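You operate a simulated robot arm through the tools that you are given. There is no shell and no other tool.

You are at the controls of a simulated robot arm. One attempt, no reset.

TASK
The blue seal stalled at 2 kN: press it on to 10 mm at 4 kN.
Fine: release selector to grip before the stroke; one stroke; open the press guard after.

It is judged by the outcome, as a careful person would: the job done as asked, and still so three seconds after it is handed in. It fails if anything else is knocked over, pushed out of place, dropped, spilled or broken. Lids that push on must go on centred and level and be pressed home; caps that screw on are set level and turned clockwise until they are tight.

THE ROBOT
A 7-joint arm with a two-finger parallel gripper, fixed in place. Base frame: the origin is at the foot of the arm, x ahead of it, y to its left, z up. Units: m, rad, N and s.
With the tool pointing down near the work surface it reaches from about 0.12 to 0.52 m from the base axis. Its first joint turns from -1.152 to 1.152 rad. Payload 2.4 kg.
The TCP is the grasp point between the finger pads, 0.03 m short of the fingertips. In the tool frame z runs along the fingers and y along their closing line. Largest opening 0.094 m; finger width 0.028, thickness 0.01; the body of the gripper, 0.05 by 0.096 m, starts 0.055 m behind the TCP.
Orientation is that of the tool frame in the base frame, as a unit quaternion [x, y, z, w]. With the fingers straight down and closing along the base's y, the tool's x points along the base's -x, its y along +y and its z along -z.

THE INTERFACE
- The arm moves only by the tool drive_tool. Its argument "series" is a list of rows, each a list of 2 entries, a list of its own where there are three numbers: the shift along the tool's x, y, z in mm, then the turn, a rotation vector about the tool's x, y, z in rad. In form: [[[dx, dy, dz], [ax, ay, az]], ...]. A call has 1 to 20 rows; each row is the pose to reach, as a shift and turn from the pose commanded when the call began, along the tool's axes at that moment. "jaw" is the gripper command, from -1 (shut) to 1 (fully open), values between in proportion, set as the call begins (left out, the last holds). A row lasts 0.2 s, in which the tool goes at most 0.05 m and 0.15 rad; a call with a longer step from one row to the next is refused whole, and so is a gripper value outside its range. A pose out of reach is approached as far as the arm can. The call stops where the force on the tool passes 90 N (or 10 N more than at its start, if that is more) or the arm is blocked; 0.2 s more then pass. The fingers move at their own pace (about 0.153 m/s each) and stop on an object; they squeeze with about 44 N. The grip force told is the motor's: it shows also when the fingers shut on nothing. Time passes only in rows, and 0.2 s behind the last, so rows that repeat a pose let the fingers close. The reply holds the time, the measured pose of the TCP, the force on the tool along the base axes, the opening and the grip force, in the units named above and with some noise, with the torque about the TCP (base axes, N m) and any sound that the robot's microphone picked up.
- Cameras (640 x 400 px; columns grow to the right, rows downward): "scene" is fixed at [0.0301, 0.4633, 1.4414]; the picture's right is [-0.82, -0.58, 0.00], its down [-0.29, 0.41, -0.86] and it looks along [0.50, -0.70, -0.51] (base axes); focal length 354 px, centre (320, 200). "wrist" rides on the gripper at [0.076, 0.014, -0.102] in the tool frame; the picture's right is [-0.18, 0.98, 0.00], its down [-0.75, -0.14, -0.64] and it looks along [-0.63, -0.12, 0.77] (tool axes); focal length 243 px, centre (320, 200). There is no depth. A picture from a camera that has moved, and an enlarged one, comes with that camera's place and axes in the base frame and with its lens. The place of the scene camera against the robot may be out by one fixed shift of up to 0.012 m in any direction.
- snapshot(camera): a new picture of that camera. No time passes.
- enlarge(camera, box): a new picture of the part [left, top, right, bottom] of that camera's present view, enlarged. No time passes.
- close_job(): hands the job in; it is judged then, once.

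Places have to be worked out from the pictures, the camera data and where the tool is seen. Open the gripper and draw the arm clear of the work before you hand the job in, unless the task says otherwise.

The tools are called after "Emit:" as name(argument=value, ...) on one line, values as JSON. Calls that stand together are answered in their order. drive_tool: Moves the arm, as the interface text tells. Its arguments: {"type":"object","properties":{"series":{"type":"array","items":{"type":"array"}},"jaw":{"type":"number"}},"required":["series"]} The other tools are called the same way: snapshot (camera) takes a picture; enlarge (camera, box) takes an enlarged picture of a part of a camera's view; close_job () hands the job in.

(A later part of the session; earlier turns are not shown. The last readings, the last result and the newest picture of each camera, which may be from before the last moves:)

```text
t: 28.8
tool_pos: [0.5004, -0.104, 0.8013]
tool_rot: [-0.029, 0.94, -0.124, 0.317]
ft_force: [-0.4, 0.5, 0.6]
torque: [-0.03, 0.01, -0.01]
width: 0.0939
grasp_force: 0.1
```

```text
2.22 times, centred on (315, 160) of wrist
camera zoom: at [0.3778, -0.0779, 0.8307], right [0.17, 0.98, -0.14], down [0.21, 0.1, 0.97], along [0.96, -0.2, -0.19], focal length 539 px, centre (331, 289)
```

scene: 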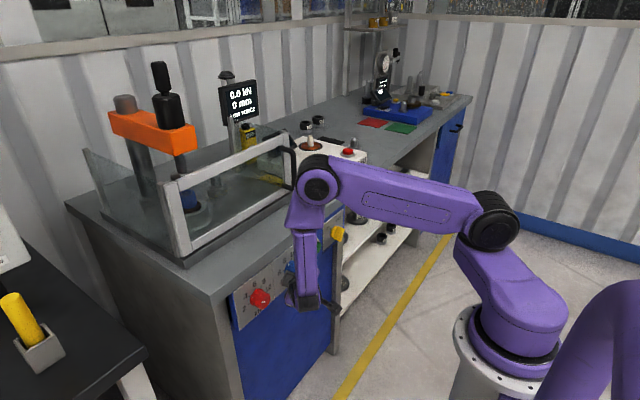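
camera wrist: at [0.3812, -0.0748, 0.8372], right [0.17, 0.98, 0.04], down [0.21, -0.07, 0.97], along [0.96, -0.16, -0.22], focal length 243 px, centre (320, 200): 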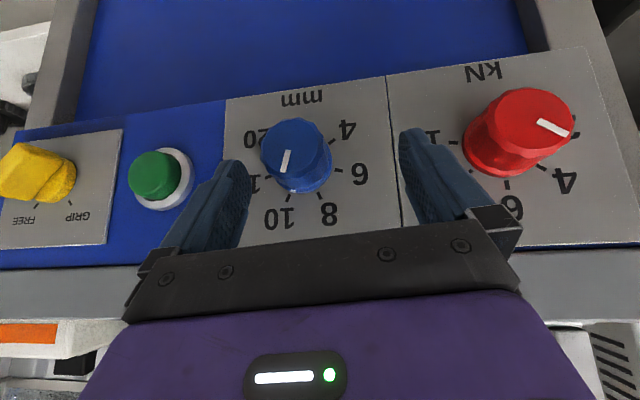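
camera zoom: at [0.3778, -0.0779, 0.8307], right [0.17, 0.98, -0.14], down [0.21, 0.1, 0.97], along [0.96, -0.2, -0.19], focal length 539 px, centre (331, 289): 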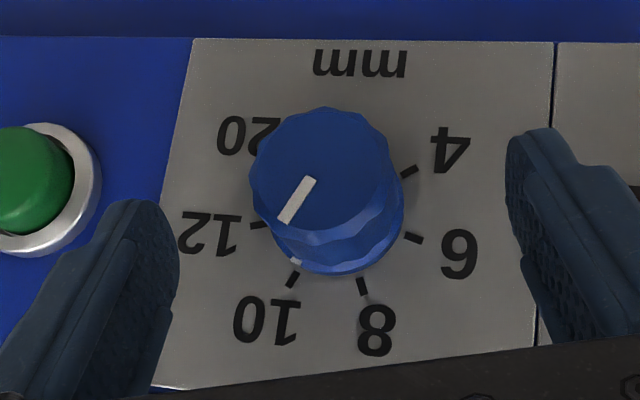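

Blue now reads 10 (24° against 25°). Next I'll withdraw and move in front of the yellow selector for a close look at its handle.

Emit:
drive_tool(series=[[[0, 0, -25], [0, 0, 0]], [[0, 0, -50], [0, 0, 0]], [[9, -38, -45], [0, 0, 0]], [[18, -77, -39], [0, 0, 0]], [[27, -115, -34], [0, 0, 0]], [[37, -153, -29], [0, 0, 0]], [[46, -192, -23], [0, 0, 0]], [[55, -230, -18], [0, 0, 0]], [[55, -230, -18], [0, 0, 0]]])

Emit:
snapshot(camera="wrist")

Emit:
enlarge(camera="scene", box=[220, 200, 380, 320])

```text
t: 30.8
tool_pos: [0.4989, -0.2672, 0.8533]
tool_rot: [-0.016, 0.943, -0.155, 0.294]
ft_force: [0.2, -0.9, -0.3]
torque: [-0.02, 0.0, 0.01]
width: 0.0941
grasp_force: 0.1
out of reach, approached as far as the arm can: row 5, 6, 7, 8, 9
```

```text
taken
camera wrist: at [0.3791, -0.2341, 0.887], right [0.21, 0.96, -0.2], down [0.26, 0.14, 0.96], along [0.94, -0.25, -0.22], focal length 243 px, centre (320, 200)
```

wrist: 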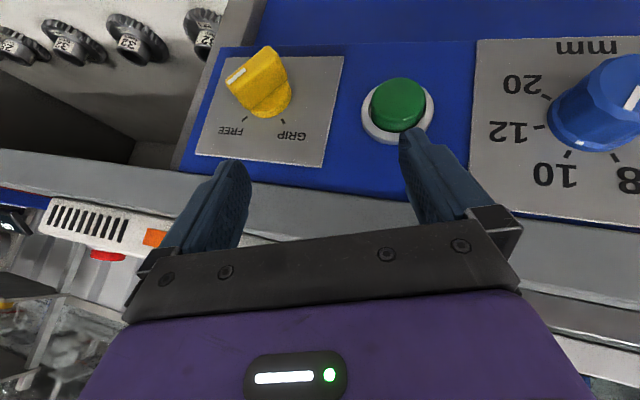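

```text
3.33 times, centred on (300, 260) of scene
camera zoom: at [0.0301, 0.4633, 1.4414], right [-0.82, -0.58, 0.0], down [-0.29, 0.41, -0.86], along [0.5, -0.7, -0.51], focal length 1180 px, centre (387, 0)
```

zoom: 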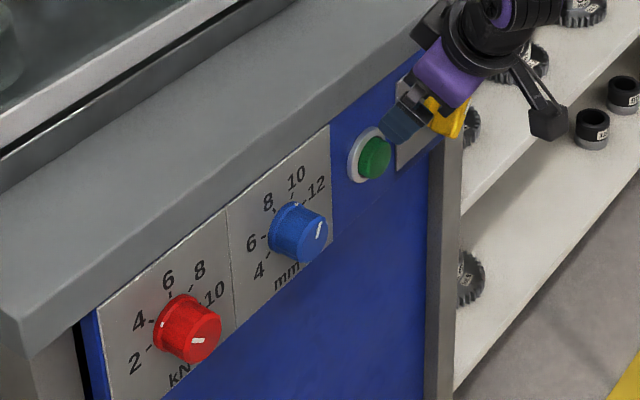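

The selector is now well visible, so I'll enlarge it.

Emit:
enlarge(camera="wrist", box=[190, 30, 350, 170])

```text
2.86 times, centred on (270, 100) of wrist
camera zoom: at [0.3791, -0.2341, 0.887], right [0.21, 0.96, -0.2], down [0.26, 0.14, 0.96], along [0.94, -0.25, -0.22], focal length 693 px, centre (463, 486)
```

zoom: 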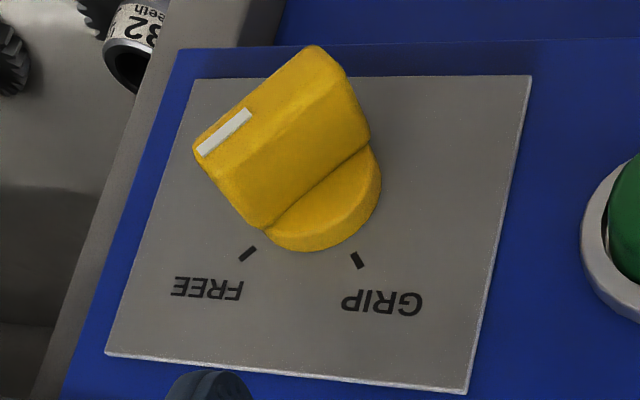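

The handle is a bar about 40 mm long and 10 mm thick, pointing at FREE about 40° right of up, with its axis near y≈-0.342, z≈0.768. I plan to straddle it with the jaws part-closed, nudge its lower end across with one finger, then grip and finish the turn. First I'll move to a standoff.

Emit:
drive_tool(series=[[[14, -8, 3], [0.045, -0.003, -0.03]], [[28, -16, 9], [0.09, -0.007, -0.061]], [[42, -24, 16], [0.135, -0.01, -0.0915]], [[55, -32, 22.7], [0.18, -0.0133, -0.122]], [[55, -32, 22.7], [0.18, -0.0133, -0.122]]], jaw=0.19)

Emit:
snapshot(camera="wrist")

Emit:
enlarge(camera="wrist", box=[230, 40, 430, 200])

```text
t: 32.0
tool_pos: [0.4604, -0.3155, 0.8205]
tool_rot: [-0.048, 0.921, -0.257, 0.291]
ft_force: [0.3, 0.1, -0.7]
torque: [-0.03, -0.01, 0.03]
width: 0.0562
grasp_force: 0.0
```

```text
taken
camera wrist: at [0.3404, -0.2761, 0.8462], right [0.21, 0.89, -0.4], down [0.26, 0.34, 0.9], along [0.94, -0.29, -0.15], focal length 243 px, centre (320, 200)
```

wrist: 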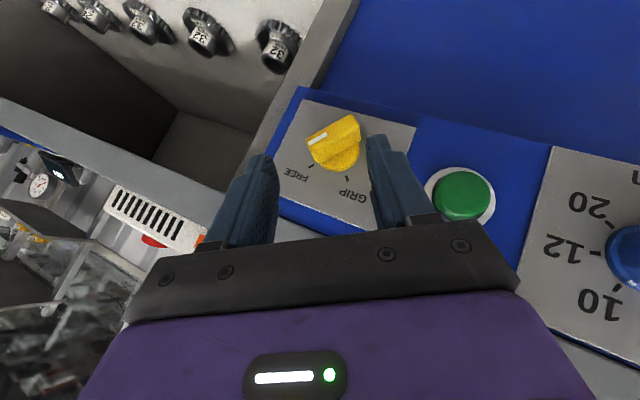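

```text
2.50 times, centred on (330, 120) of wrist
camera zoom: at [0.3404, -0.2761, 0.8462], right [0.21, 0.89, -0.4], down [0.26, 0.34, 0.9], along [0.94, -0.29, -0.15], focal length 606 px, centre (295, 400)
```

zoom: 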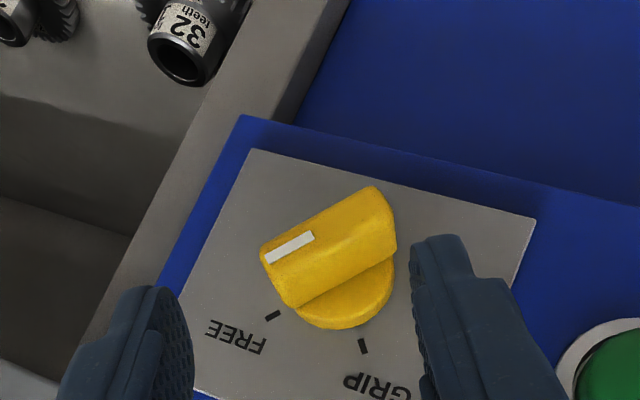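

The axis estimate is refined to y≈-0.344, z≈0.7635, with FREE and GRIP about ±40° from vertical. I'll advance so the fingers straddle the bar, with the tips reaching past its lower end.

Emit:
drive_tool(series=[[[1.5, 7.6, 10], [0, 0, 0]], [[1.5, 7.6, 35], [0, 0, 0]], [[1.5, 7.6, 58], [0, 0, 0]], [[1.5, 7.6, 78], [0, 0, 0]], [[1.5, 7.6, 78], [0, 0, 0]]])

Emit:
snapshot(camera="wrist")

Emit:
enlarge(camera="wrist", box=[220, 90, 440, 260])

```text
t: 33.2
tool_pos: [0.5004, -0.3464, 0.7626]
tool_rot: [-0.047, 0.92, -0.257, 0.291]
ft_force: [0.5, -0.2, 0.3]
torque: [-0.02, 0.01, -0.01]
width: 0.0558
grasp_force: 0.1
```

```text
taken
camera wrist: at [0.3798, -0.3064, 0.7881], right [0.21, 0.89, -0.4], down [0.26, 0.34, 0.9], along [0.94, -0.29, -0.15], focal length 243 px, centre (320, 200)
```

wrist: 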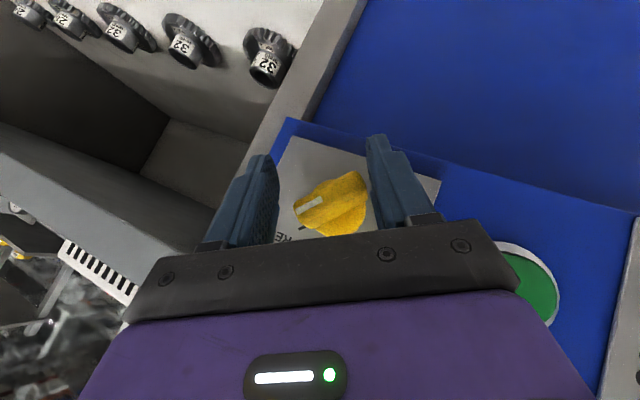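

```text
2.35 times, centred on (330, 175) of wrist
camera zoom: at [0.3798, -0.3064, 0.7881], right [0.21, 0.89, -0.4], down [0.26, 0.34, 0.9], along [0.94, -0.29, -0.15], focal length 571 px, centre (296, 259)
```

zoom: 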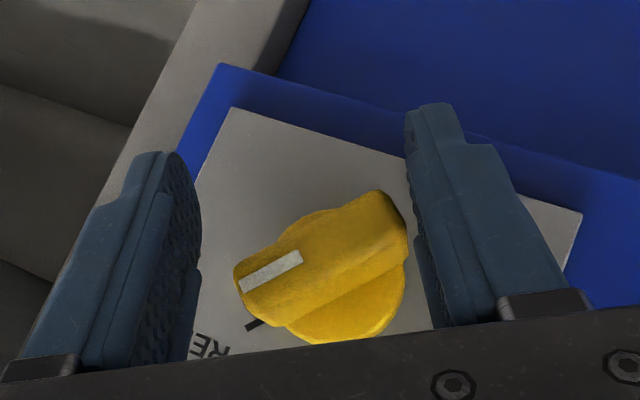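

The bar is centred and the +y finger sits about 5 mm from its lower-left end. I'll translate along that end's arc so the finger pushes it down and right, turning the selector counter-clockwise.

Emit:
drive_tool(series=[[[1.4, -5, 2.6], [0, 0, 0]], [[3.3, -6, 5.5], [0, 0, 0]], [[5.1, -6.9, 8.4], [0, 0, 0]], [[6.7, -9, 10.9], [0, 0, 0]], [[8.2, -11.1, 13.3], [0, 0, 0]], [[9.3, -13.8, 15.3], [0, 0, 0]], [[9.3, -13.8, 15.3], [0, 0, 0]]])

Emit:
enlarge(camera="wrist", box=[220, 90, 440, 260])

```text
t: 34.8
tool_pos: [0.4997, -0.3686, 0.7527]
tool_rot: [-0.046, 0.921, -0.258, 0.289]
ft_force: [-0.3, -0.6, -0.2]
torque: [0.01, -0.02, 0.01]
width: 0.0557
grasp_force: 0.1
```

```text
2.35 times, centred on (330, 175) of wrist
camera zoom: at [0.3803, -0.3281, 0.7794], right [0.22, 0.89, -0.4], down [0.26, 0.34, 0.9], along [0.94, -0.3, -0.16], focal length 571 px, centre (296, 259)
```

zoom: 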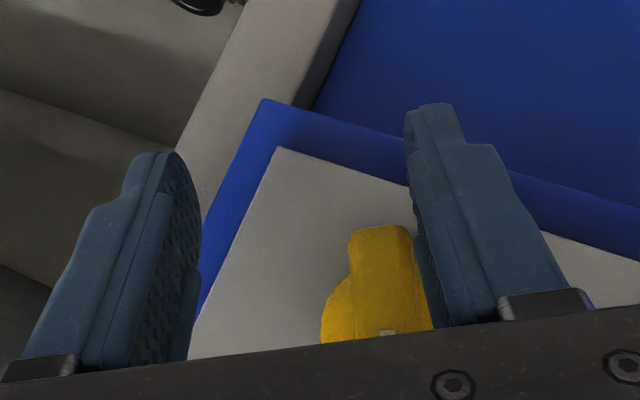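

The handle has swung past vertical toward GRIP and the force is near zero. I'll retreat along the finger axis to see where it points.

Emit:
drive_tool(series=[[[0, -3, -20], [0, 0, 0]], [[0, -3, -45], [0, 0, 0]], [[0, -3, -75], [0, 0, 0]], [[0, -3, -75], [0, 0, 0]]])

Emit:
snapshot(camera="wrist")

Emit:
enlarge(camera="wrist", box=[250, 60, 450, 220])

```text
t: 35.8
tool_pos: [0.4583, -0.3347, 0.8082]
tool_rot: [-0.047, 0.92, -0.259, 0.289]
ft_force: [0.3, -0.9, 0.2]
torque: [0.0, 0.0, 0.0]
width: 0.0558
grasp_force: 0.2
```

```text
taken
camera wrist: at [0.339, -0.2943, 0.834], right [0.22, 0.89, -0.4], down [0.26, 0.34, 0.9], along [0.94, -0.3, -0.16], focal length 243 px, centre (320, 200)
```

wrist: 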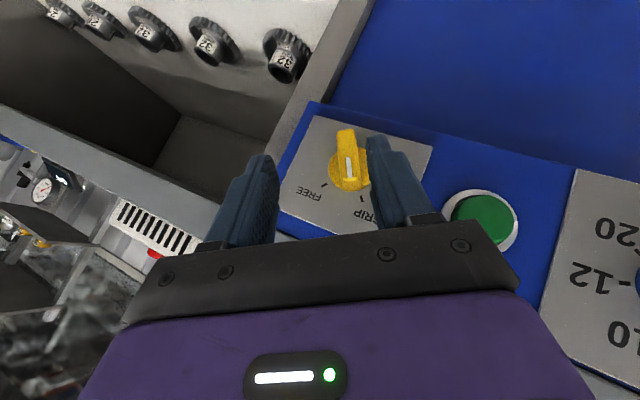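

```text
2.50 times, centred on (350, 140) of wrist
camera zoom: at [0.339, -0.2943, 0.834], right [0.22, 0.89, -0.4], down [0.26, 0.34, 0.9], along [0.94, -0.3, -0.16], focal length 606 px, centre (245, 350)
```

zoom: 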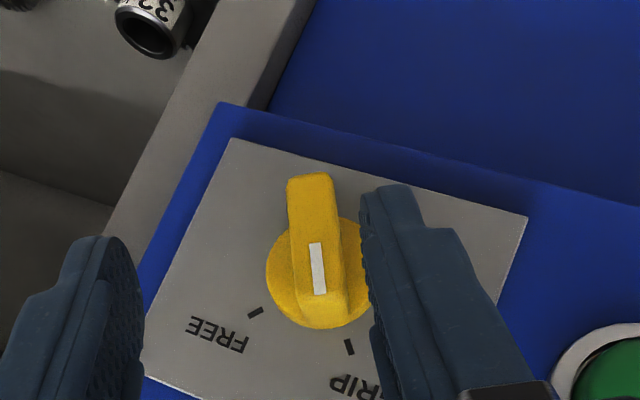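

The pointer is about 28° left of up, and GRIP is at 40°. The fingers are almost aligned with the bar, so I'll centre on it, grip its flats and turn the remaining 12°.

Emit:
drive_tool(series=[[[-13, 9, 0], [0, 0, 0]], [[-25.5, 18.5, 0], [0, 0, 0]], [[-25.5, 18.5, 24], [0, 0, 0]], [[-25.5, 18.5, 47], [0, 0, 0]], [[-25.5, 18.5, 47], [0, 0, 0]]])

Emit:
enlarge(camera="wrist", box=[220, 90, 440, 260])

```text
t: 37.0
tool_pos: [0.505, -0.3348, 0.7781]
tool_rot: [-0.048, 0.921, -0.257, 0.29]
ft_force: [0.9, -0.3, -0.5]
torque: [-0.01, -0.02, 0.0]
width: 0.0562
grasp_force: 0.1
```

```text
2.35 times, centred on (330, 175) of wrist
camera zoom: at [0.3853, -0.295, 0.8037], right [0.21, 0.89, -0.4], down [0.26, 0.34, 0.9], along [0.94, -0.29, -0.16], focal length 571 px, centre (296, 259)
```

zoom: 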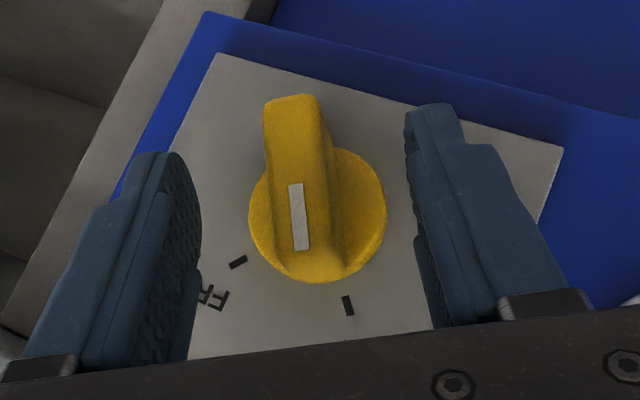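

The bar is well between the fingers, so I'll close on it.

Emit:
drive_tool(series=[[[0, -2, 0], [0, 0, 0]], [[0, -2, 0], [0, 0, 0]], [[0, -2, 0], [0, 0, 0]], [[0, -2, 0], [0, 0, 0]]], jaw=-1)

Emit:
enlarge(camera="wrist", box=[220, 90, 440, 260])

```text
t: 38.0
tool_pos: [0.5048, -0.3351, 0.7794]
tool_rot: [-0.049, 0.921, -0.256, 0.29]
ft_force: [-4.0, 10.2, 3.9]
torque: [0.14, 0.38, 0.19]
width: 0.02
grasp_force: 44.8
```

```text
2.35 times, centred on (330, 175) of wrist
camera zoom: at [0.3853, -0.2959, 0.8048], right [0.21, 0.89, -0.4], down [0.26, 0.34, 0.9], along [0.94, -0.29, -0.16], focal length 571 px, centre (296, 259)
```

zoom: 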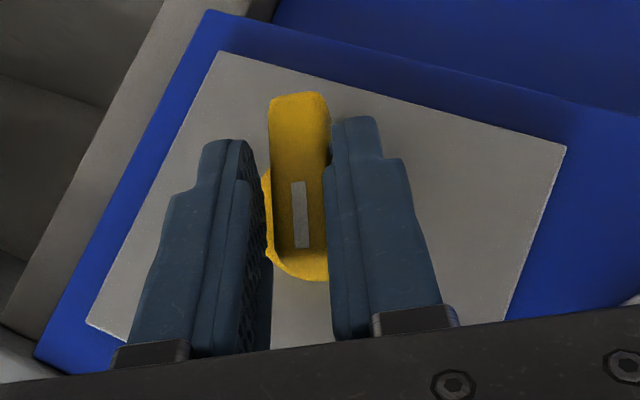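

Gripped on the flats (20 mm). I'll turn the last 12° counter-clockwise to GRIP.

Emit:
drive_tool(series=[[[-0.1, 2, -0.3], [0.087, -0.0065, -0.059]], [[-0.2, 4.2, -0.7], [0.174, -0.0129, -0.1177]], [[-0.2, 4.2, -0.7], [0.174, -0.0129, -0.1177]]])

Emit:
drive_tool(series=[[[0, 0, 0], [0, 0, 0]], [[0, 0, 0], [0, 0, 0]], [[0, 0, -15], [0, 0, 0]], [[0, 0, -40], [0, 0, 0]], [[0, 0, -60], [0, 0, 0]]], jaw=0.3)

Emit:
enlarge(camera="wrist", box=[230, 60, 430, 220])

```text
t: 38.8
tool_pos: [0.5042, -0.3325, 0.7765]
tool_rot: [-0.08, 0.889, -0.35, 0.283]
ft_force: [3.1, 7.9, -13.4]
torque: [0.27, 0.62, 0.4]
width: 0.0198
grasp_force: 44.3
```

```text
t: 40.0
tool_pos: [0.4738, -0.2973, 0.8144]
tool_rot: [-0.078, 0.889, -0.352, 0.284]
ft_force: [0.2, 0.1, 0.5]
torque: [-0.01, 0.0, -0.01]
width: 0.061
grasp_force: 0.0
```

```text
2.50 times, centred on (330, 140) of wrist
camera zoom: at [0.3551, -0.2522, 0.8304], right [0.21, 0.79, -0.58], down [0.25, 0.52, 0.81], along [0.94, -0.32, -0.09], focal length 606 px, centre (295, 350)
```

zoom: 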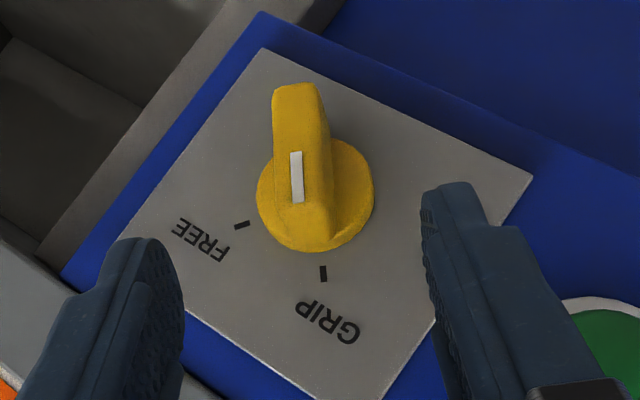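

The selector now points at GRIP (39° against 40°). Before the stroke I'll check the guard, display and dials.

Emit:
snapshot(camera="scene")

Emit:
enlarge(camera="scene", box=[80, 60, 310, 270])

Emit:
enlarge(camera="scene", box=[215, 110, 315, 220])

Emit:
snapshot(camera="wrist")

```text
taken
```

scene: 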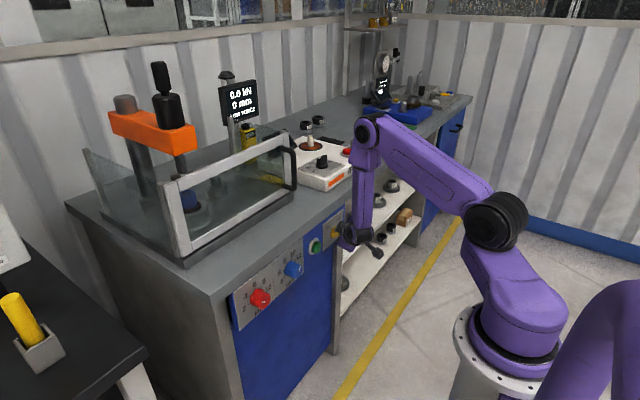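

```text
1.90 times, centred on (195, 165) of scene
camera zoom: at [0.0301, 0.4633, 1.4414], right [-0.82, -0.58, 0.0], down [-0.29, 0.41, -0.86], along [0.5, -0.7, -0.51], focal length 674 px, centre (558, 267)
```

zoom: 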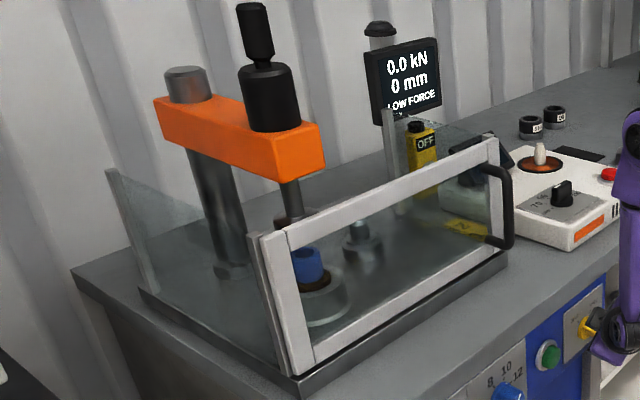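

```text
3.64 times, centred on (265, 165) of scene
camera zoom: at [0.0301, 0.4633, 1.4414], right [-0.82, -0.58, 0.0], down [-0.29, 0.41, -0.86], along [0.5, -0.7, -0.51], focal length 1288 px, centre (520, 327)
```

zoom: 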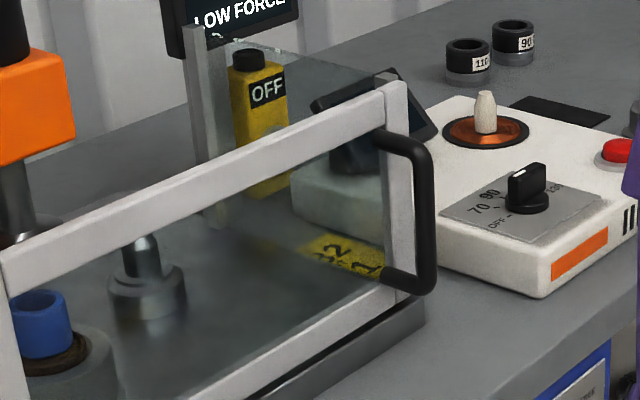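

```text
taken
camera wrist: at [0.3551, -0.2522, 0.8304], right [0.21, 0.79, -0.58], down [0.25, 0.52, 0.81], along [0.94, -0.32, -0.09], focal length 243 px, centre (320, 200)
```

wrist: 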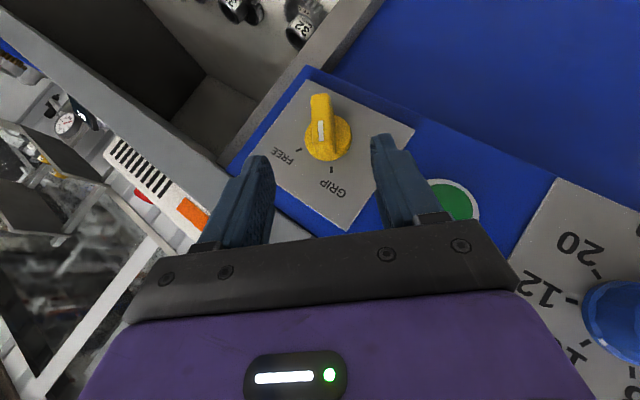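

The guard is closed, the display still shows the old LOW FORCE result, red is at 4, blue at 10 and the selector at GRIP. I'll shut the fingers and line their tip up in front of the green button, without touching it yet.

Emit:
drive_tool(series=[[[-1, 0, -15], [0, 0, 0]], [[-2, 20, -20], [0, 0, 0]], [[-4, 40, -24], [0, 0, 0]], [[-6, 60, -28], [0, 0, 0]], [[-7.7, 78, -30], [0, 0, 0]], [[-7.7, 78, -30], [0, 0, 0]]], jaw=-1)

Emit:
snapshot(camera="wrist")

Emit:
enlarge(camera="wrist", box=[230, 80, 410, 230])

```text
t: 41.4
tool_pos: [0.4679, -0.2186, 0.7822]
tool_rot: [-0.078, 0.888, -0.352, 0.284]
ft_force: [-0.6, -0.9, 0.2]
torque: [-0.03, 0.01, -0.01]
width: 0.0001
grasp_force: 32.9
```

```text
taken
camera wrist: at [0.3489, -0.1739, 0.7991], right [0.21, 0.79, -0.58], down [0.25, 0.52, 0.81], along [0.94, -0.32, -0.09], focal length 243 px, centre (320, 200)
```

wrist: 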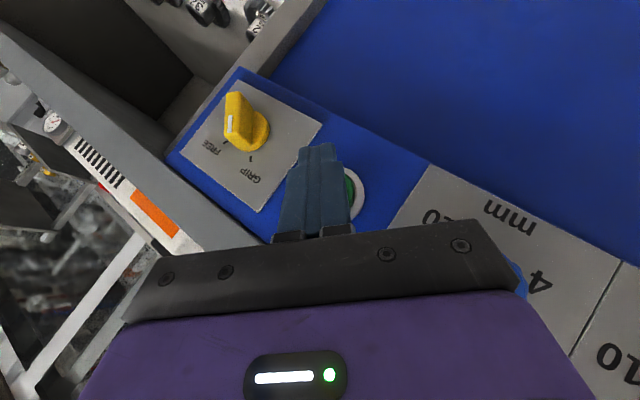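

```text
2.67 times, centred on (320, 155) of wrist
camera zoom: at [0.3489, -0.1739, 0.7991], right [0.21, 0.79, -0.58], down [0.25, 0.52, 0.81], along [0.94, -0.32, -0.09], focal length 647 px, centre (320, 320)
```

zoom: 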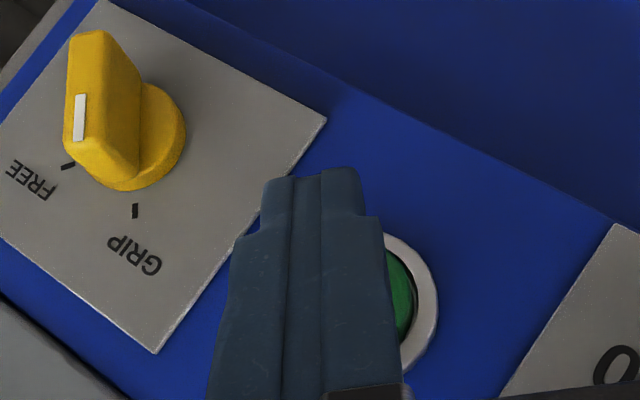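

The closed fingertip's leading edge is in line with the button (y≈-0.230, z≈0.770). I'll advance along +x until just short of contact.

Emit:
drive_tool(series=[[[-12.4, 0.9, 8.4], [0, 0, 0]], [[-20.7, 1.5, 14], [0, 0, 0]], [[-23.2, 1.7, 15.7], [0, 0, 0]], [[-23.2, 1.7, 15.7], [0, 0, 0]]])

Emit:
enlarge(camera="wrist", box=[230, 80, 410, 230])

Emit:
enlarge(camera="scene", box=[270, 200, 370, 280])

```text
t: 42.4
tool_pos: [0.4961, -0.2196, 0.7823]
tool_rot: [-0.078, 0.889, -0.352, 0.284]
ft_force: [-0.6, -0.5, -0.2]
torque: [0.02, 0.03, 0.04]
width: 0.0
grasp_force: 33.0
```

```text
2.67 times, centred on (320, 155) of wrist
camera zoom: at [0.3765, -0.1754, 0.7988], right [0.21, 0.79, -0.57], down [0.26, 0.52, 0.81], along [0.94, -0.32, -0.09], focal length 647 px, centre (320, 320)
```

zoom: 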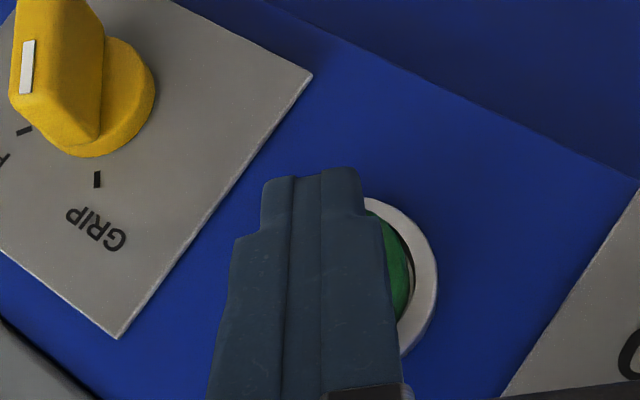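

```text
5.00 times, centred on (320, 240) of scene
camera zoom: at [0.0301, 0.4633, 1.4414], right [-0.82, -0.58, 0.0], down [-0.29, 0.41, -0.86], along [0.5, -0.7, -0.51], focal length 1771 px, centre (320, 0)
```

zoom: 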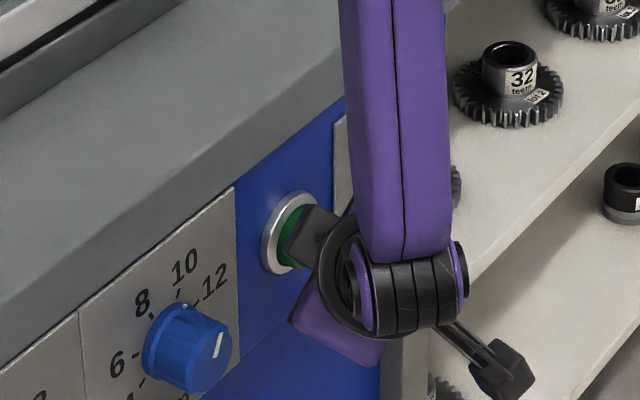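

Alignment is good and there is no contact yet (edge at x≈0.5245). I'll press forward in small steps, one continuous push.

Emit:
drive_tool(series=[[[-2.5, 0.2, 1.7], [0, 0, 0]], [[-5, 0.4, 3.4], [0, 0, 0]], [[-7.5, 0.55, 5], [0, 0, 0]], [[-9.1, 0.7, 6.2], [0, 0, 0]]])

Emit:
enlarge(camera="scene", box=[200, 60, 280, 150])

```text
t: 43.4
tool_pos: [0.5068, -0.2201, 0.7811]
tool_rot: [-0.078, 0.889, -0.352, 0.284]
ft_force: [-2.7, -0.1, 0.5]
torque: [0.0, -0.02, -0.05]
width: 0.0
grasp_force: 32.8
```

```text
4.44 times, centred on (240, 105) of scene
camera zoom: at [0.0301, 0.4633, 1.4414], right [-0.82, -0.58, 0.0], down [-0.29, 0.41, -0.86], along [0.5, -0.7, -0.51], focal length 1574 px, centre (676, 622)
```

zoom: 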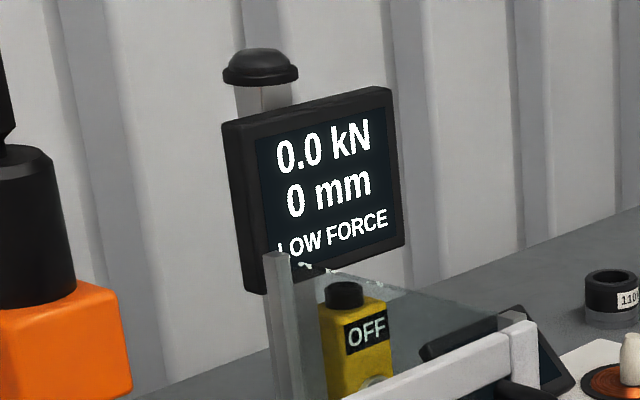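

The first contact shows (-2.7 N), so I'll continue the same push a few millimetres.

Emit:
drive_tool(series=[[[-1.7, 0.1, 1.1], [0, 0, 0]], [[-3.3, 0.25, 2.2], [0, 0, 0]], [[-5, 0.4, 3.4], [0, 0, 0]]])

Emit:
enlarge(camera="scene", box=[200, 60, 280, 150])

```text
t: 44.2
tool_pos: [0.5107, -0.2201, 0.7817]
tool_rot: [-0.078, 0.89, -0.351, 0.281]
ft_force: [-15.4, 4.4, 4.5]
torque: [-0.06, 0.09, -0.07]
width: 0.0
grasp_force: 33.1
heard: click
```

```text
4.44 times, centred on (240, 105) of scene
camera zoom: at [0.0297, 0.4635, 1.4413], right [-0.82, -0.58, 0.0], down [-0.29, 0.41, -0.86], along [0.5, -0.7, -0.51], focal length 1574 px, centre (676, 622)
```

zoom: 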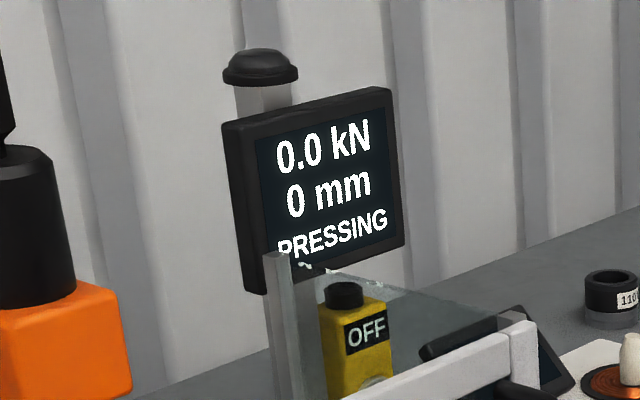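

The button clicked and the display says PRESSING. I'll hold the button still and watch the stroke.

Emit:
drive_tool(series=[[[0, 0, 0], [0, 0, 0]], [[0, 0, 0], [0, 0, 0]], [[0, 0, 0], [0, 0, 0]], [[0, 0, 0], [0, 0, 0]], [[0, 0, 0], [0, 0, 0]]])

Emit:
enlarge(camera="scene", box=[80, 60, 280, 250])

```text
t: 45.4
tool_pos: [0.5114, -0.2201, 0.7812]
tool_rot: [-0.078, 0.889, -0.351, 0.282]
ft_force: [-17.5, 2.8, -4.4]
torque: [0.14, 0.37, -0.13]
width: 0.0
grasp_force: 33.4
```

```text
2.11 times, centred on (180, 155) of scene
camera zoom: at [0.0298, 0.4634, 1.4414], right [-0.82, -0.58, 0.0], down [-0.29, 0.41, -0.86], along [0.5, -0.7, -0.51], focal length 746 px, centre (615, 295)
```

zoom: 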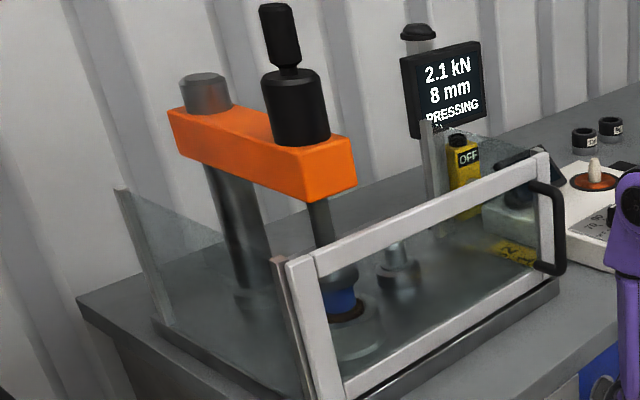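

The stroke is under way at 2.1 kN and 8 mm. I'll keep holding and watch.

Emit:
drive_tool(series=[[[0, 0, 0], [0, 0, 0]], [[0, 0, 0], [0, 0, 0]], [[0, 0, 0], [0, 0, 0]], [[0, 0, 0], [0, 0, 0]], [[0, 0, 0], [0, 0, 0]]])

Emit:
enlarge(camera="scene", box=[80, 60, 280, 250])

```text
t: 46.6
tool_pos: [0.5101, -0.2202, 0.7817]
tool_rot: [-0.078, 0.889, -0.352, 0.282]
ft_force: [-17.4, 1.0, -6.7]
torque: [0.12, 0.4, -0.16]
width: 0.0001
grasp_force: 32.6
```

```text
2.11 times, centred on (180, 155) of scene
camera zoom: at [0.0299, 0.4633, 1.4414], right [-0.82, -0.58, 0.0], down [-0.29, 0.41, -0.86], along [0.5, -0.7, -0.51], focal length 746 px, centre (615, 295)
```

zoom: 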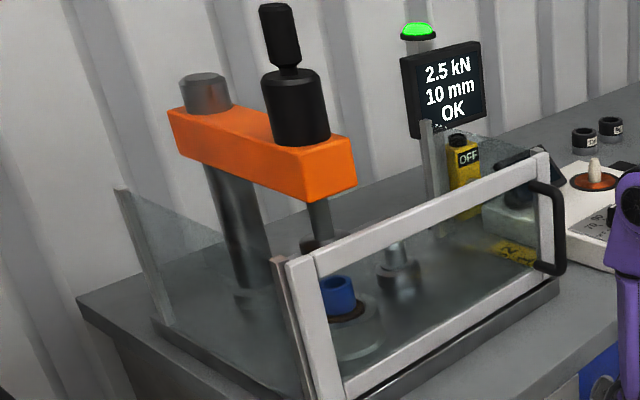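

The display reads OK at 10 mm with a green light, and the ram has retracted, so the single stroke is complete. I'll withdraw straight back from the button.

Emit:
drive_tool(series=[[[17, -1.2, -11], [0, 0, 0]], [[41, -3, -28], [0, 0, 0]], [[70, -5, -47], [0, 0, 0]], [[70, -5, -47], [0, 0, 0]]])

Emit:
snapshot(camera="scene")

```text
t: 47.6
tool_pos: [0.4297, -0.2213, 0.7816]
tool_rot: [-0.077, 0.888, -0.352, 0.284]
ft_force: [-0.6, -0.3, -0.2]
torque: [0.01, -0.04, 0.01]
width: 0.0
grasp_force: 33.0
```

```text
taken
```

scene: 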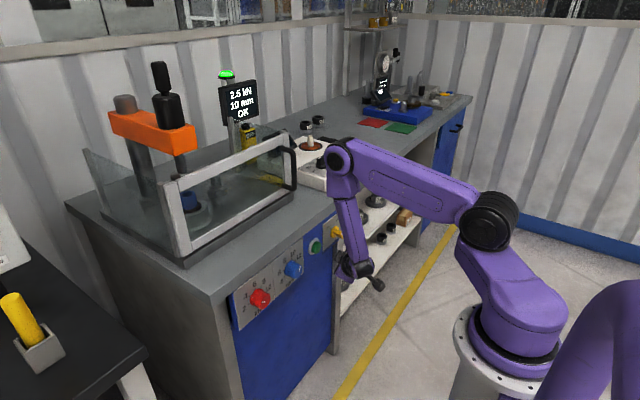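

The arm is clear. I'll raise the tool to the handle's height, still short of the bench, with a level closing line and heading about -20°, for a look at the guard handle (estimated x≈0.605, y≈-0.227, z 0.96–1.06).

Emit:
drive_tool(series=[[[-19, -18, -28], [-0.048, -0.004, 0.084]], [[-37, -37, -56], [-0.096, -0.008, 0.168]], [[-56, -55, -84], [-0.143, -0.012, 0.252]], [[-75, -74, -112], [-0.191, -0.016, 0.336]], [[-94, -92, -140], [-0.239, -0.019, 0.419]], [[-112, -111, -168], [-0.287, -0.023, 0.503]], [[-131, -129, -196], [-0.334, -0.027, 0.587]], [[-150, -148, -224], [-0.382, -0.031, 0.671]], [[-150, -148, -224], [-0.382, -0.031, 0.671]]], jaw=0.3)

Emit:
snapshot(camera="wrist")

Emit:
snapshot(camera="scene")

```text
t: 49.6
tool_pos: [0.4194, -0.1516, 1.0819]
tool_rot: [0.159, 0.91, -0.065, 0.377]
ft_force: [0.9, -0.5, -0.5]
torque: [-0.03, 0.01, -0.01]
width: 0.0613
grasp_force: 0.1
```

```text
taken
camera wrist: at [0.3044, -0.0948, 1.101], right [0.46, 0.88, 0.13], down [0.03, -0.16, 0.99], along [0.89, -0.45, -0.1], focal length 243 px, centre (320, 200)
```

wrist: 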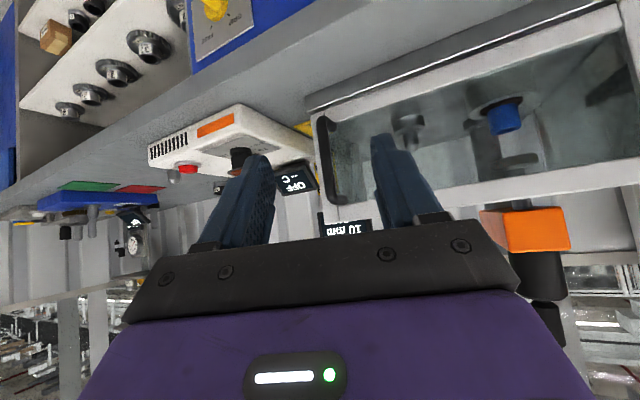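

```text
taken
```

scene: 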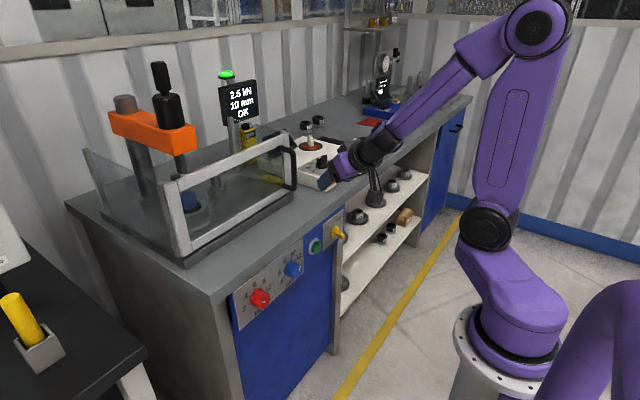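

The handle is visible between the fingers, so I'll enlarge it.

Emit:
enlarge(camera="wrist", box=[270, 80, 430, 220])

Emit:
enlarge(camera="wrist", box=[300, 0, 640, 260])

Emit:
enlarge(camera="scene", box=[150, 120, 310, 270])

```text
2.86 times, centred on (350, 150) of wrist
camera zoom: at [0.3044, -0.0948, 1.101], right [0.46, 0.88, 0.13], down [0.03, -0.16, 0.99], along [0.89, -0.45, -0.1], focal length 693 px, centre (234, 343)
```

zoom: 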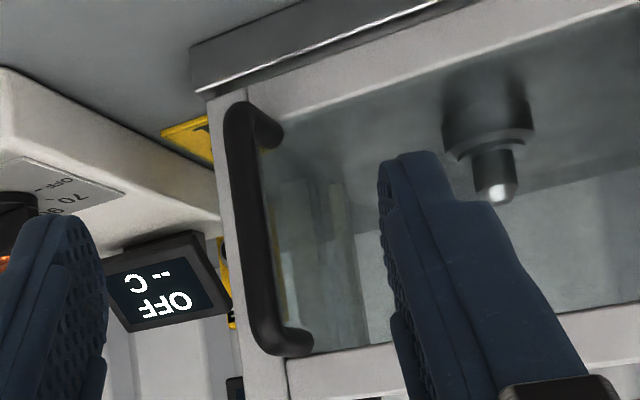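

```text
1.54 times, centred on (470, 130) of wrist
camera zoom: at [0.3044, -0.0948, 1.101], right [0.46, 0.88, 0.13], down [0.03, -0.16, 0.99], along [0.89, -0.45, -0.1], focal length 373 px, centre (89, 308)
```

zoom: 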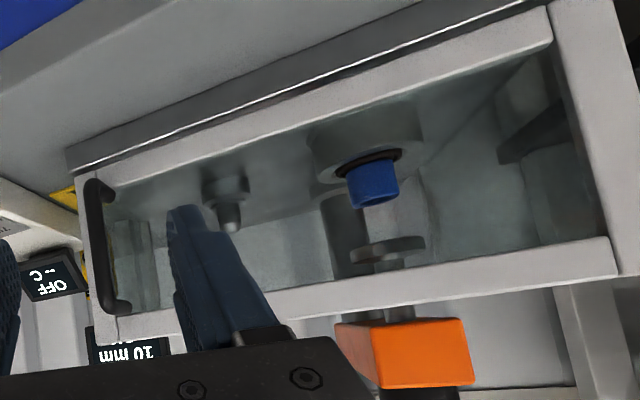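

```text
2.67 times, centred on (230, 195) of scene
camera zoom: at [0.0301, 0.4633, 1.4414], right [-0.82, -0.58, 0.0], down [-0.29, 0.41, -0.86], along [0.5, -0.7, -0.51], focal length 944 px, centre (560, 213)
```

zoom: 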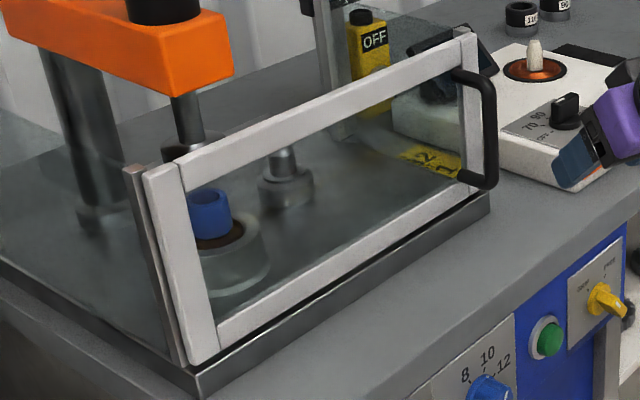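

The handle bar is at about (0.613, -0.234) running z≈0.955–1.06, on the free end of a door hinged at its left (y≈0.13). I'll approach to about 5 cm short of the bar.

Emit:
drive_tool(series=[[[-17, -3, 33], [0, 0, 0]], [[-34, -5.5, 67], [0, 0, 0]], [[-51, -8, 100], [0, 0, 0]], [[-67.7, -10.9, 134], [0, 0, 0]], [[-67.7, -10.9, 134], [0, 0, 0]]])

Emit:
snapshot(camera="wrist")

```text
t: 50.8
tool_pos: [0.5475, -0.2106, 1.0346]
tool_rot: [0.161, 0.91, -0.067, 0.377]
ft_force: [-0.4, 0.7, -0.5]
torque: [0.02, -0.01, -0.01]
width: 0.0609
grasp_force: 0.0
```

```text
taken
camera wrist: at [0.4339, -0.1529, 1.053], right [0.46, 0.88, 0.13], down [0.03, -0.16, 0.99], along [0.89, -0.45, -0.1], focal length 243 px, centre (320, 200)
```

wrist: 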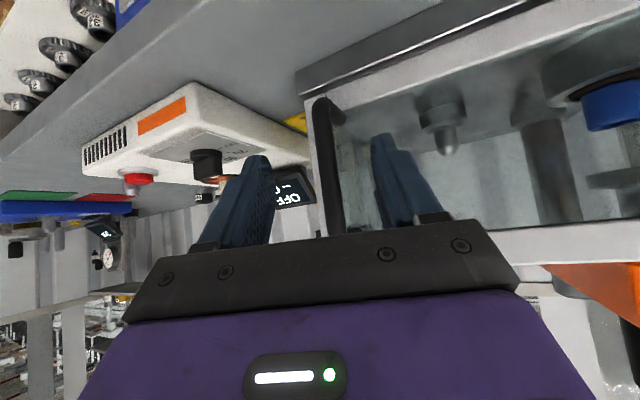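

The bar is well centred between the fingers and within reach, so I'll advance to bracket it.

Emit:
drive_tool(series=[[[-13, 0.3, 15], [0, 0, 0]], [[-26, 0.6, 30], [0, 0, 0]], [[-38.6, 1, 44.3], [0, 0, 0]], [[-38.6, 1, 44.3], [0, 0, 0]]])

Emit:
snapshot(camera="wrist")

Emit:
enlarge(camera="scene", box=[220, 80, 360, 200])

```text
t: 51.8
tool_pos: [0.6042, -0.2253, 1.0289]
tool_rot: [0.16, 0.91, -0.066, 0.377]
ft_force: [0.0, 0.4, 0.6]
torque: [0.0, -0.01, 0.01]
width: 0.0612
grasp_force: 0.1
```

```text
taken
camera wrist: at [0.4894, -0.1698, 1.0485], right [0.46, 0.88, 0.13], down [0.03, -0.16, 0.99], along [0.89, -0.45, -0.1], focal length 243 px, centre (320, 200)
```

wrist: 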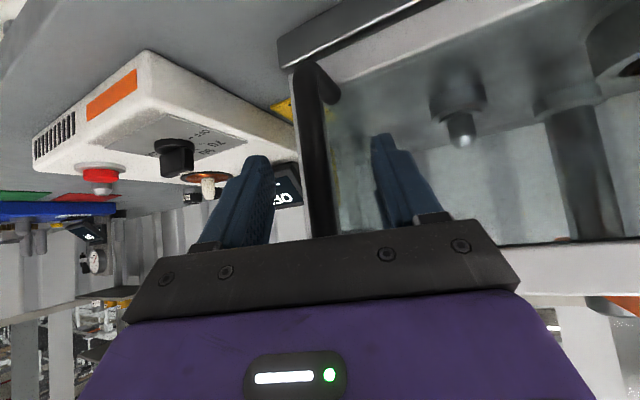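

```text
3.33 times, centred on (290, 140) of scene
camera zoom: at [0.0301, 0.4633, 1.4414], right [-0.82, -0.58, 0.0], down [-0.29, 0.41, -0.86], along [0.5, -0.7, -0.51], focal length 1180 px, centre (420, 400)
```

zoom: 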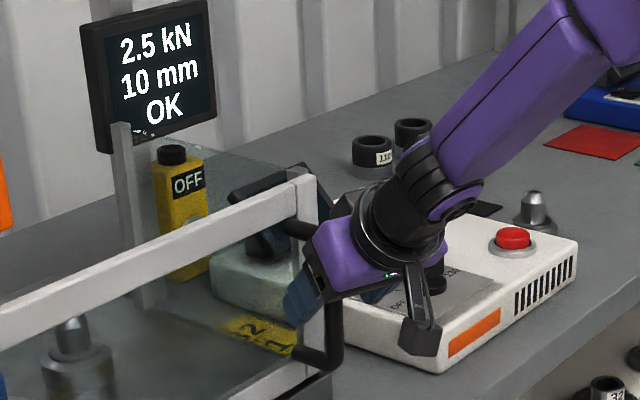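

The bar is centred within 2 mm between the fingers. I'll close on it.

Emit:
drive_tool(series=[[[0, -1.5, 0], [0, 0, 0]], [[0, -1.5, 0], [0, 0, 0]], [[0, -1.5, 0], [0, 0, 0]], [[0, -1.5, 0], [0, 0, 0]]], jaw=-1)

```text
t: 52.8
tool_pos: [0.6018, -0.2285, 1.03]
tool_rot: [0.161, 0.91, -0.067, 0.377]
ft_force: [0.0, -0.9, -2.2]
torque: [-0.43, 0.04, 0.0]
width: 0.0156
grasp_force: 45.0
```

The bar is gripped (15.6 mm). I'll pull gently toward the robot along the presumed hinge arc for the first 3 cm and watch the force.

Emit:
drive_tool(series=[[[3.5, -1.2, -3.5], [0, 0, 0]], [[6.9, -2.4, -6.9], [0, 0, 0]], [[13.9, -4.4, -13.9], [0, 0, 0]], [[22.4, -6.5, -22.4], [0, 0, 0]]])

Emit:
enlarge(camera="scene", box=[140, 80, 340, 260])

```text
t: 53.8
tool_pos: [0.5711, -0.2237, 1.0303]
tool_rot: [0.16, 0.91, -0.065, 0.378]
ft_force: [-0.2, -0.9, -4.0]
torque: [-0.06, 0.56, -0.17]
width: 0.0153
grasp_force: 44.5
```

```text
2.22 times, centred on (240, 170) of scene
camera zoom: at [0.0302, 0.4633, 1.4414], right [-0.82, -0.58, 0.0], down [-0.29, 0.41, -0.86], along [0.5, -0.7, -0.51], focal length 787 px, centre (498, 267)
```

zoom: 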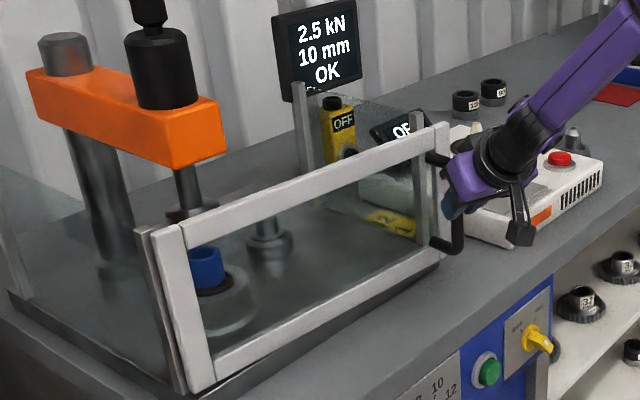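

The door is swinging freely about its left edge. I'll continue the arc to about 25° open.

Emit:
drive_tool(series=[[[11, -2, -11], [0, 0, 0]], [[22.7, -3.7, -22.7], [0, 0, 0]], [[34, -4.3, -34], [0, 0, 0]], [[45.6, -4.6, -45.6], [0, 0, 0]], [[57, -3.8, -57], [0, 0, 0]], [[68.4, -2.7, -68.4], [0, 0, 0]], [[80, -0.5, -80], [0, 0, 0]], [[91, 2, -91], [0, 0, 0]]])

Emit:
snapshot(camera="scene")

Emit:
snapshot(camera="wrist")

```text
t: 55.6
tool_pos: [0.4515, -0.175, 1.0309]
tool_rot: [0.158, 0.909, -0.065, 0.38]
ft_force: [14.7, 21.7, 0.0]
torque: [0.64, 0.73, 0.33]
width: 0.0154
grasp_force: 44.5
```

```text
taken
```

scene: 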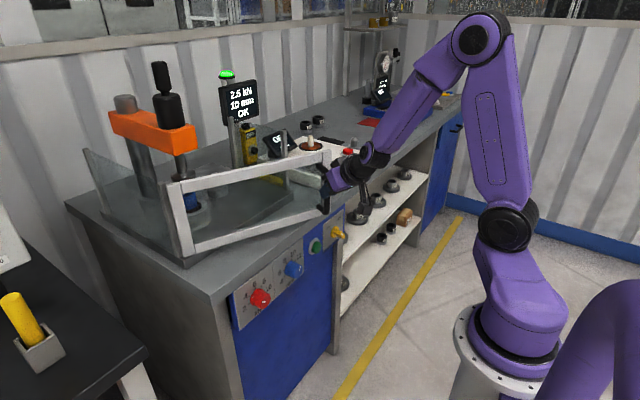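

```text
taken
camera wrist: at [0.3372, -0.1191, 1.0489], right [0.45, 0.88, 0.13], down [0.02, -0.16, 0.99], along [0.89, -0.44, -0.09], focal length 243 px, centre (320, 200)
```

wrist: 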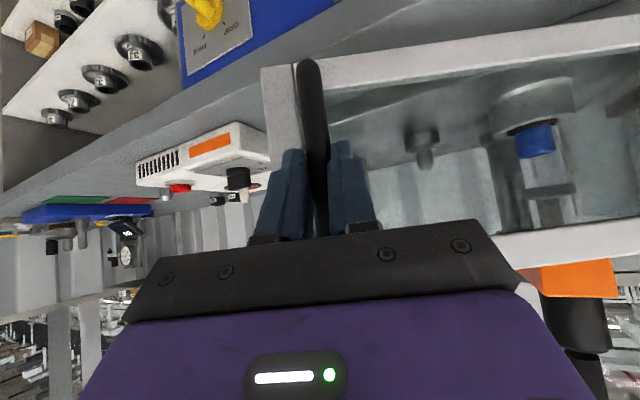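

The door is about 25° open with a modest side load. Refitting the arc puts the hinge nearer, at R≈0.35, so I'll continue on that arc and ease the tool pitch for reach.

Emit:
drive_tool(series=[[[9, 5, -9], [0, 0.03, 0]], [[18.5, 10.5, -18.7], [0, 0.06, 0]], [[26.5, 14.5, -27], [0, 0.09, 0]], [[34.7, 18.6, -35.1], [0, 0.12, 0]], [[42.5, 23.4, -43], [0, 0.15, 0]], [[50.5, 28.2, -51], [0, 0.18, 0]], [[58, 34, -58.7], [0, 0.2, 0]], [[65.7, 39.5, -66.4], [0, 0.22, 0]], [[73, 46, -74], [0, 0.24, 0]], [[80.4, 52.2, -81.3], [0, 0.25, 0]]])

Emit:
snapshot(camera="scene")

Emit:
snapshot(camera="wrist")

```text
t: 57.8
tool_pos: [0.36, -0.0894, 1.03]
tool_rot: [0.165, 0.95, -0.045, 0.26]
ft_force: [-2.8, -2.3, 5.3]
torque: [0.24, -0.92, -0.07]
width: 0.0156
grasp_force: 45.0
```

```text
taken
```

scene: 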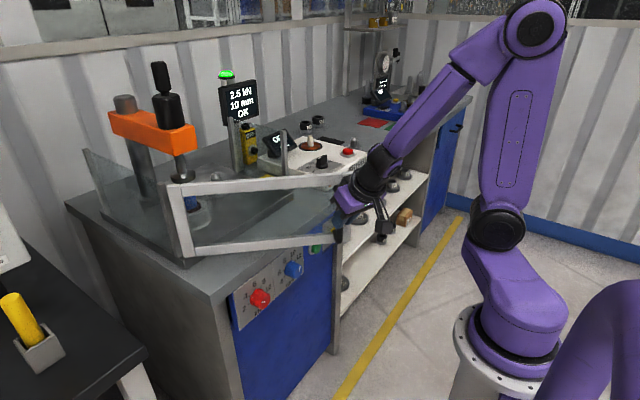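

```text
taken
camera wrist: at [0.2534, -0.0361, 1.0797], right [0.48, 0.87, 0.09], down [0.26, -0.24, 0.94], along [0.84, -0.43, -0.34], focal length 243 px, centre (320, 200)
```

wrist: 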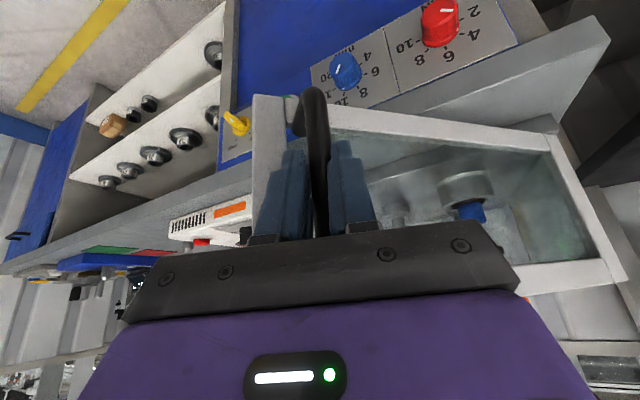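

The door is about 47° open and following the arc cleanly (small forces). I'll carry on to about 67°.

Emit:
drive_tool(series=[[[8.5, 7, -5], [0, 0.01, 0]], [[17.1, 14.1, -10.1], [0, 0.02, 0]], [[25.3, 21.7, -15], [0, 0.03, 0]], [[33.4, 29.5, -19.7], [0, 0.04, 0]], [[41, 37.8, -24.3], [0, 0.05, 0]], [[48.7, 46.3, -28.8], [0, 0.06, 0]], [[56, 55.2, -33.1], [0, 0.07, 0]], [[63, 64.3, -37.3], [0, 0.08, 0]], [[69.6, 73.8, -41.2], [0, 0.09, 0]], [[76.1, 83.4, -45.1], [0, 0.1, 0]]])

Emit:
snapshot(camera="scene")

Emit:
snapshot(camera="wrist")

```text
t: 60.0
tool_pos: [0.3032, 0.016, 1.0302]
tool_rot: [0.17, 0.962, -0.042, 0.211]
ft_force: [-44.1, -15.8, 11.1]
torque: [0.12, -0.86, -0.5]
width: 0.016
grasp_force: 45.0
```

```text
taken
```

scene: 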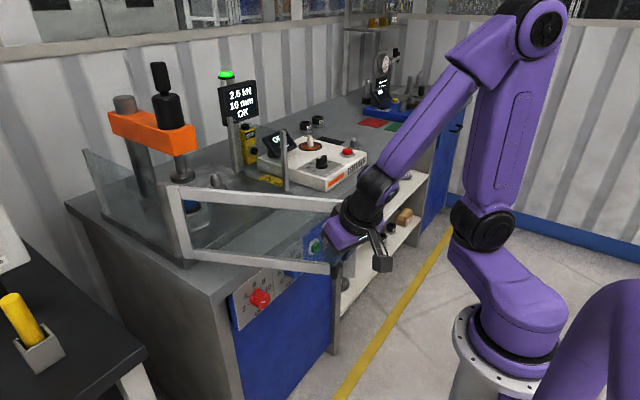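

```text
taken
camera wrist: at [0.2026, 0.0687, 1.0905], right [0.5, 0.87, 0.07], down [0.34, -0.27, 0.9], along [0.8, -0.42, -0.43], focal length 243 px, centre (320, 200)
```

wrist: 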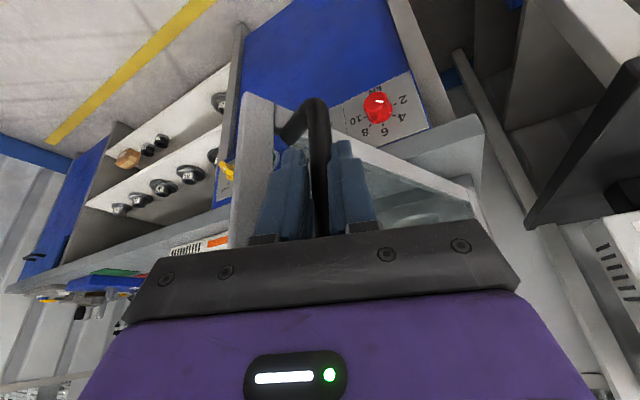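

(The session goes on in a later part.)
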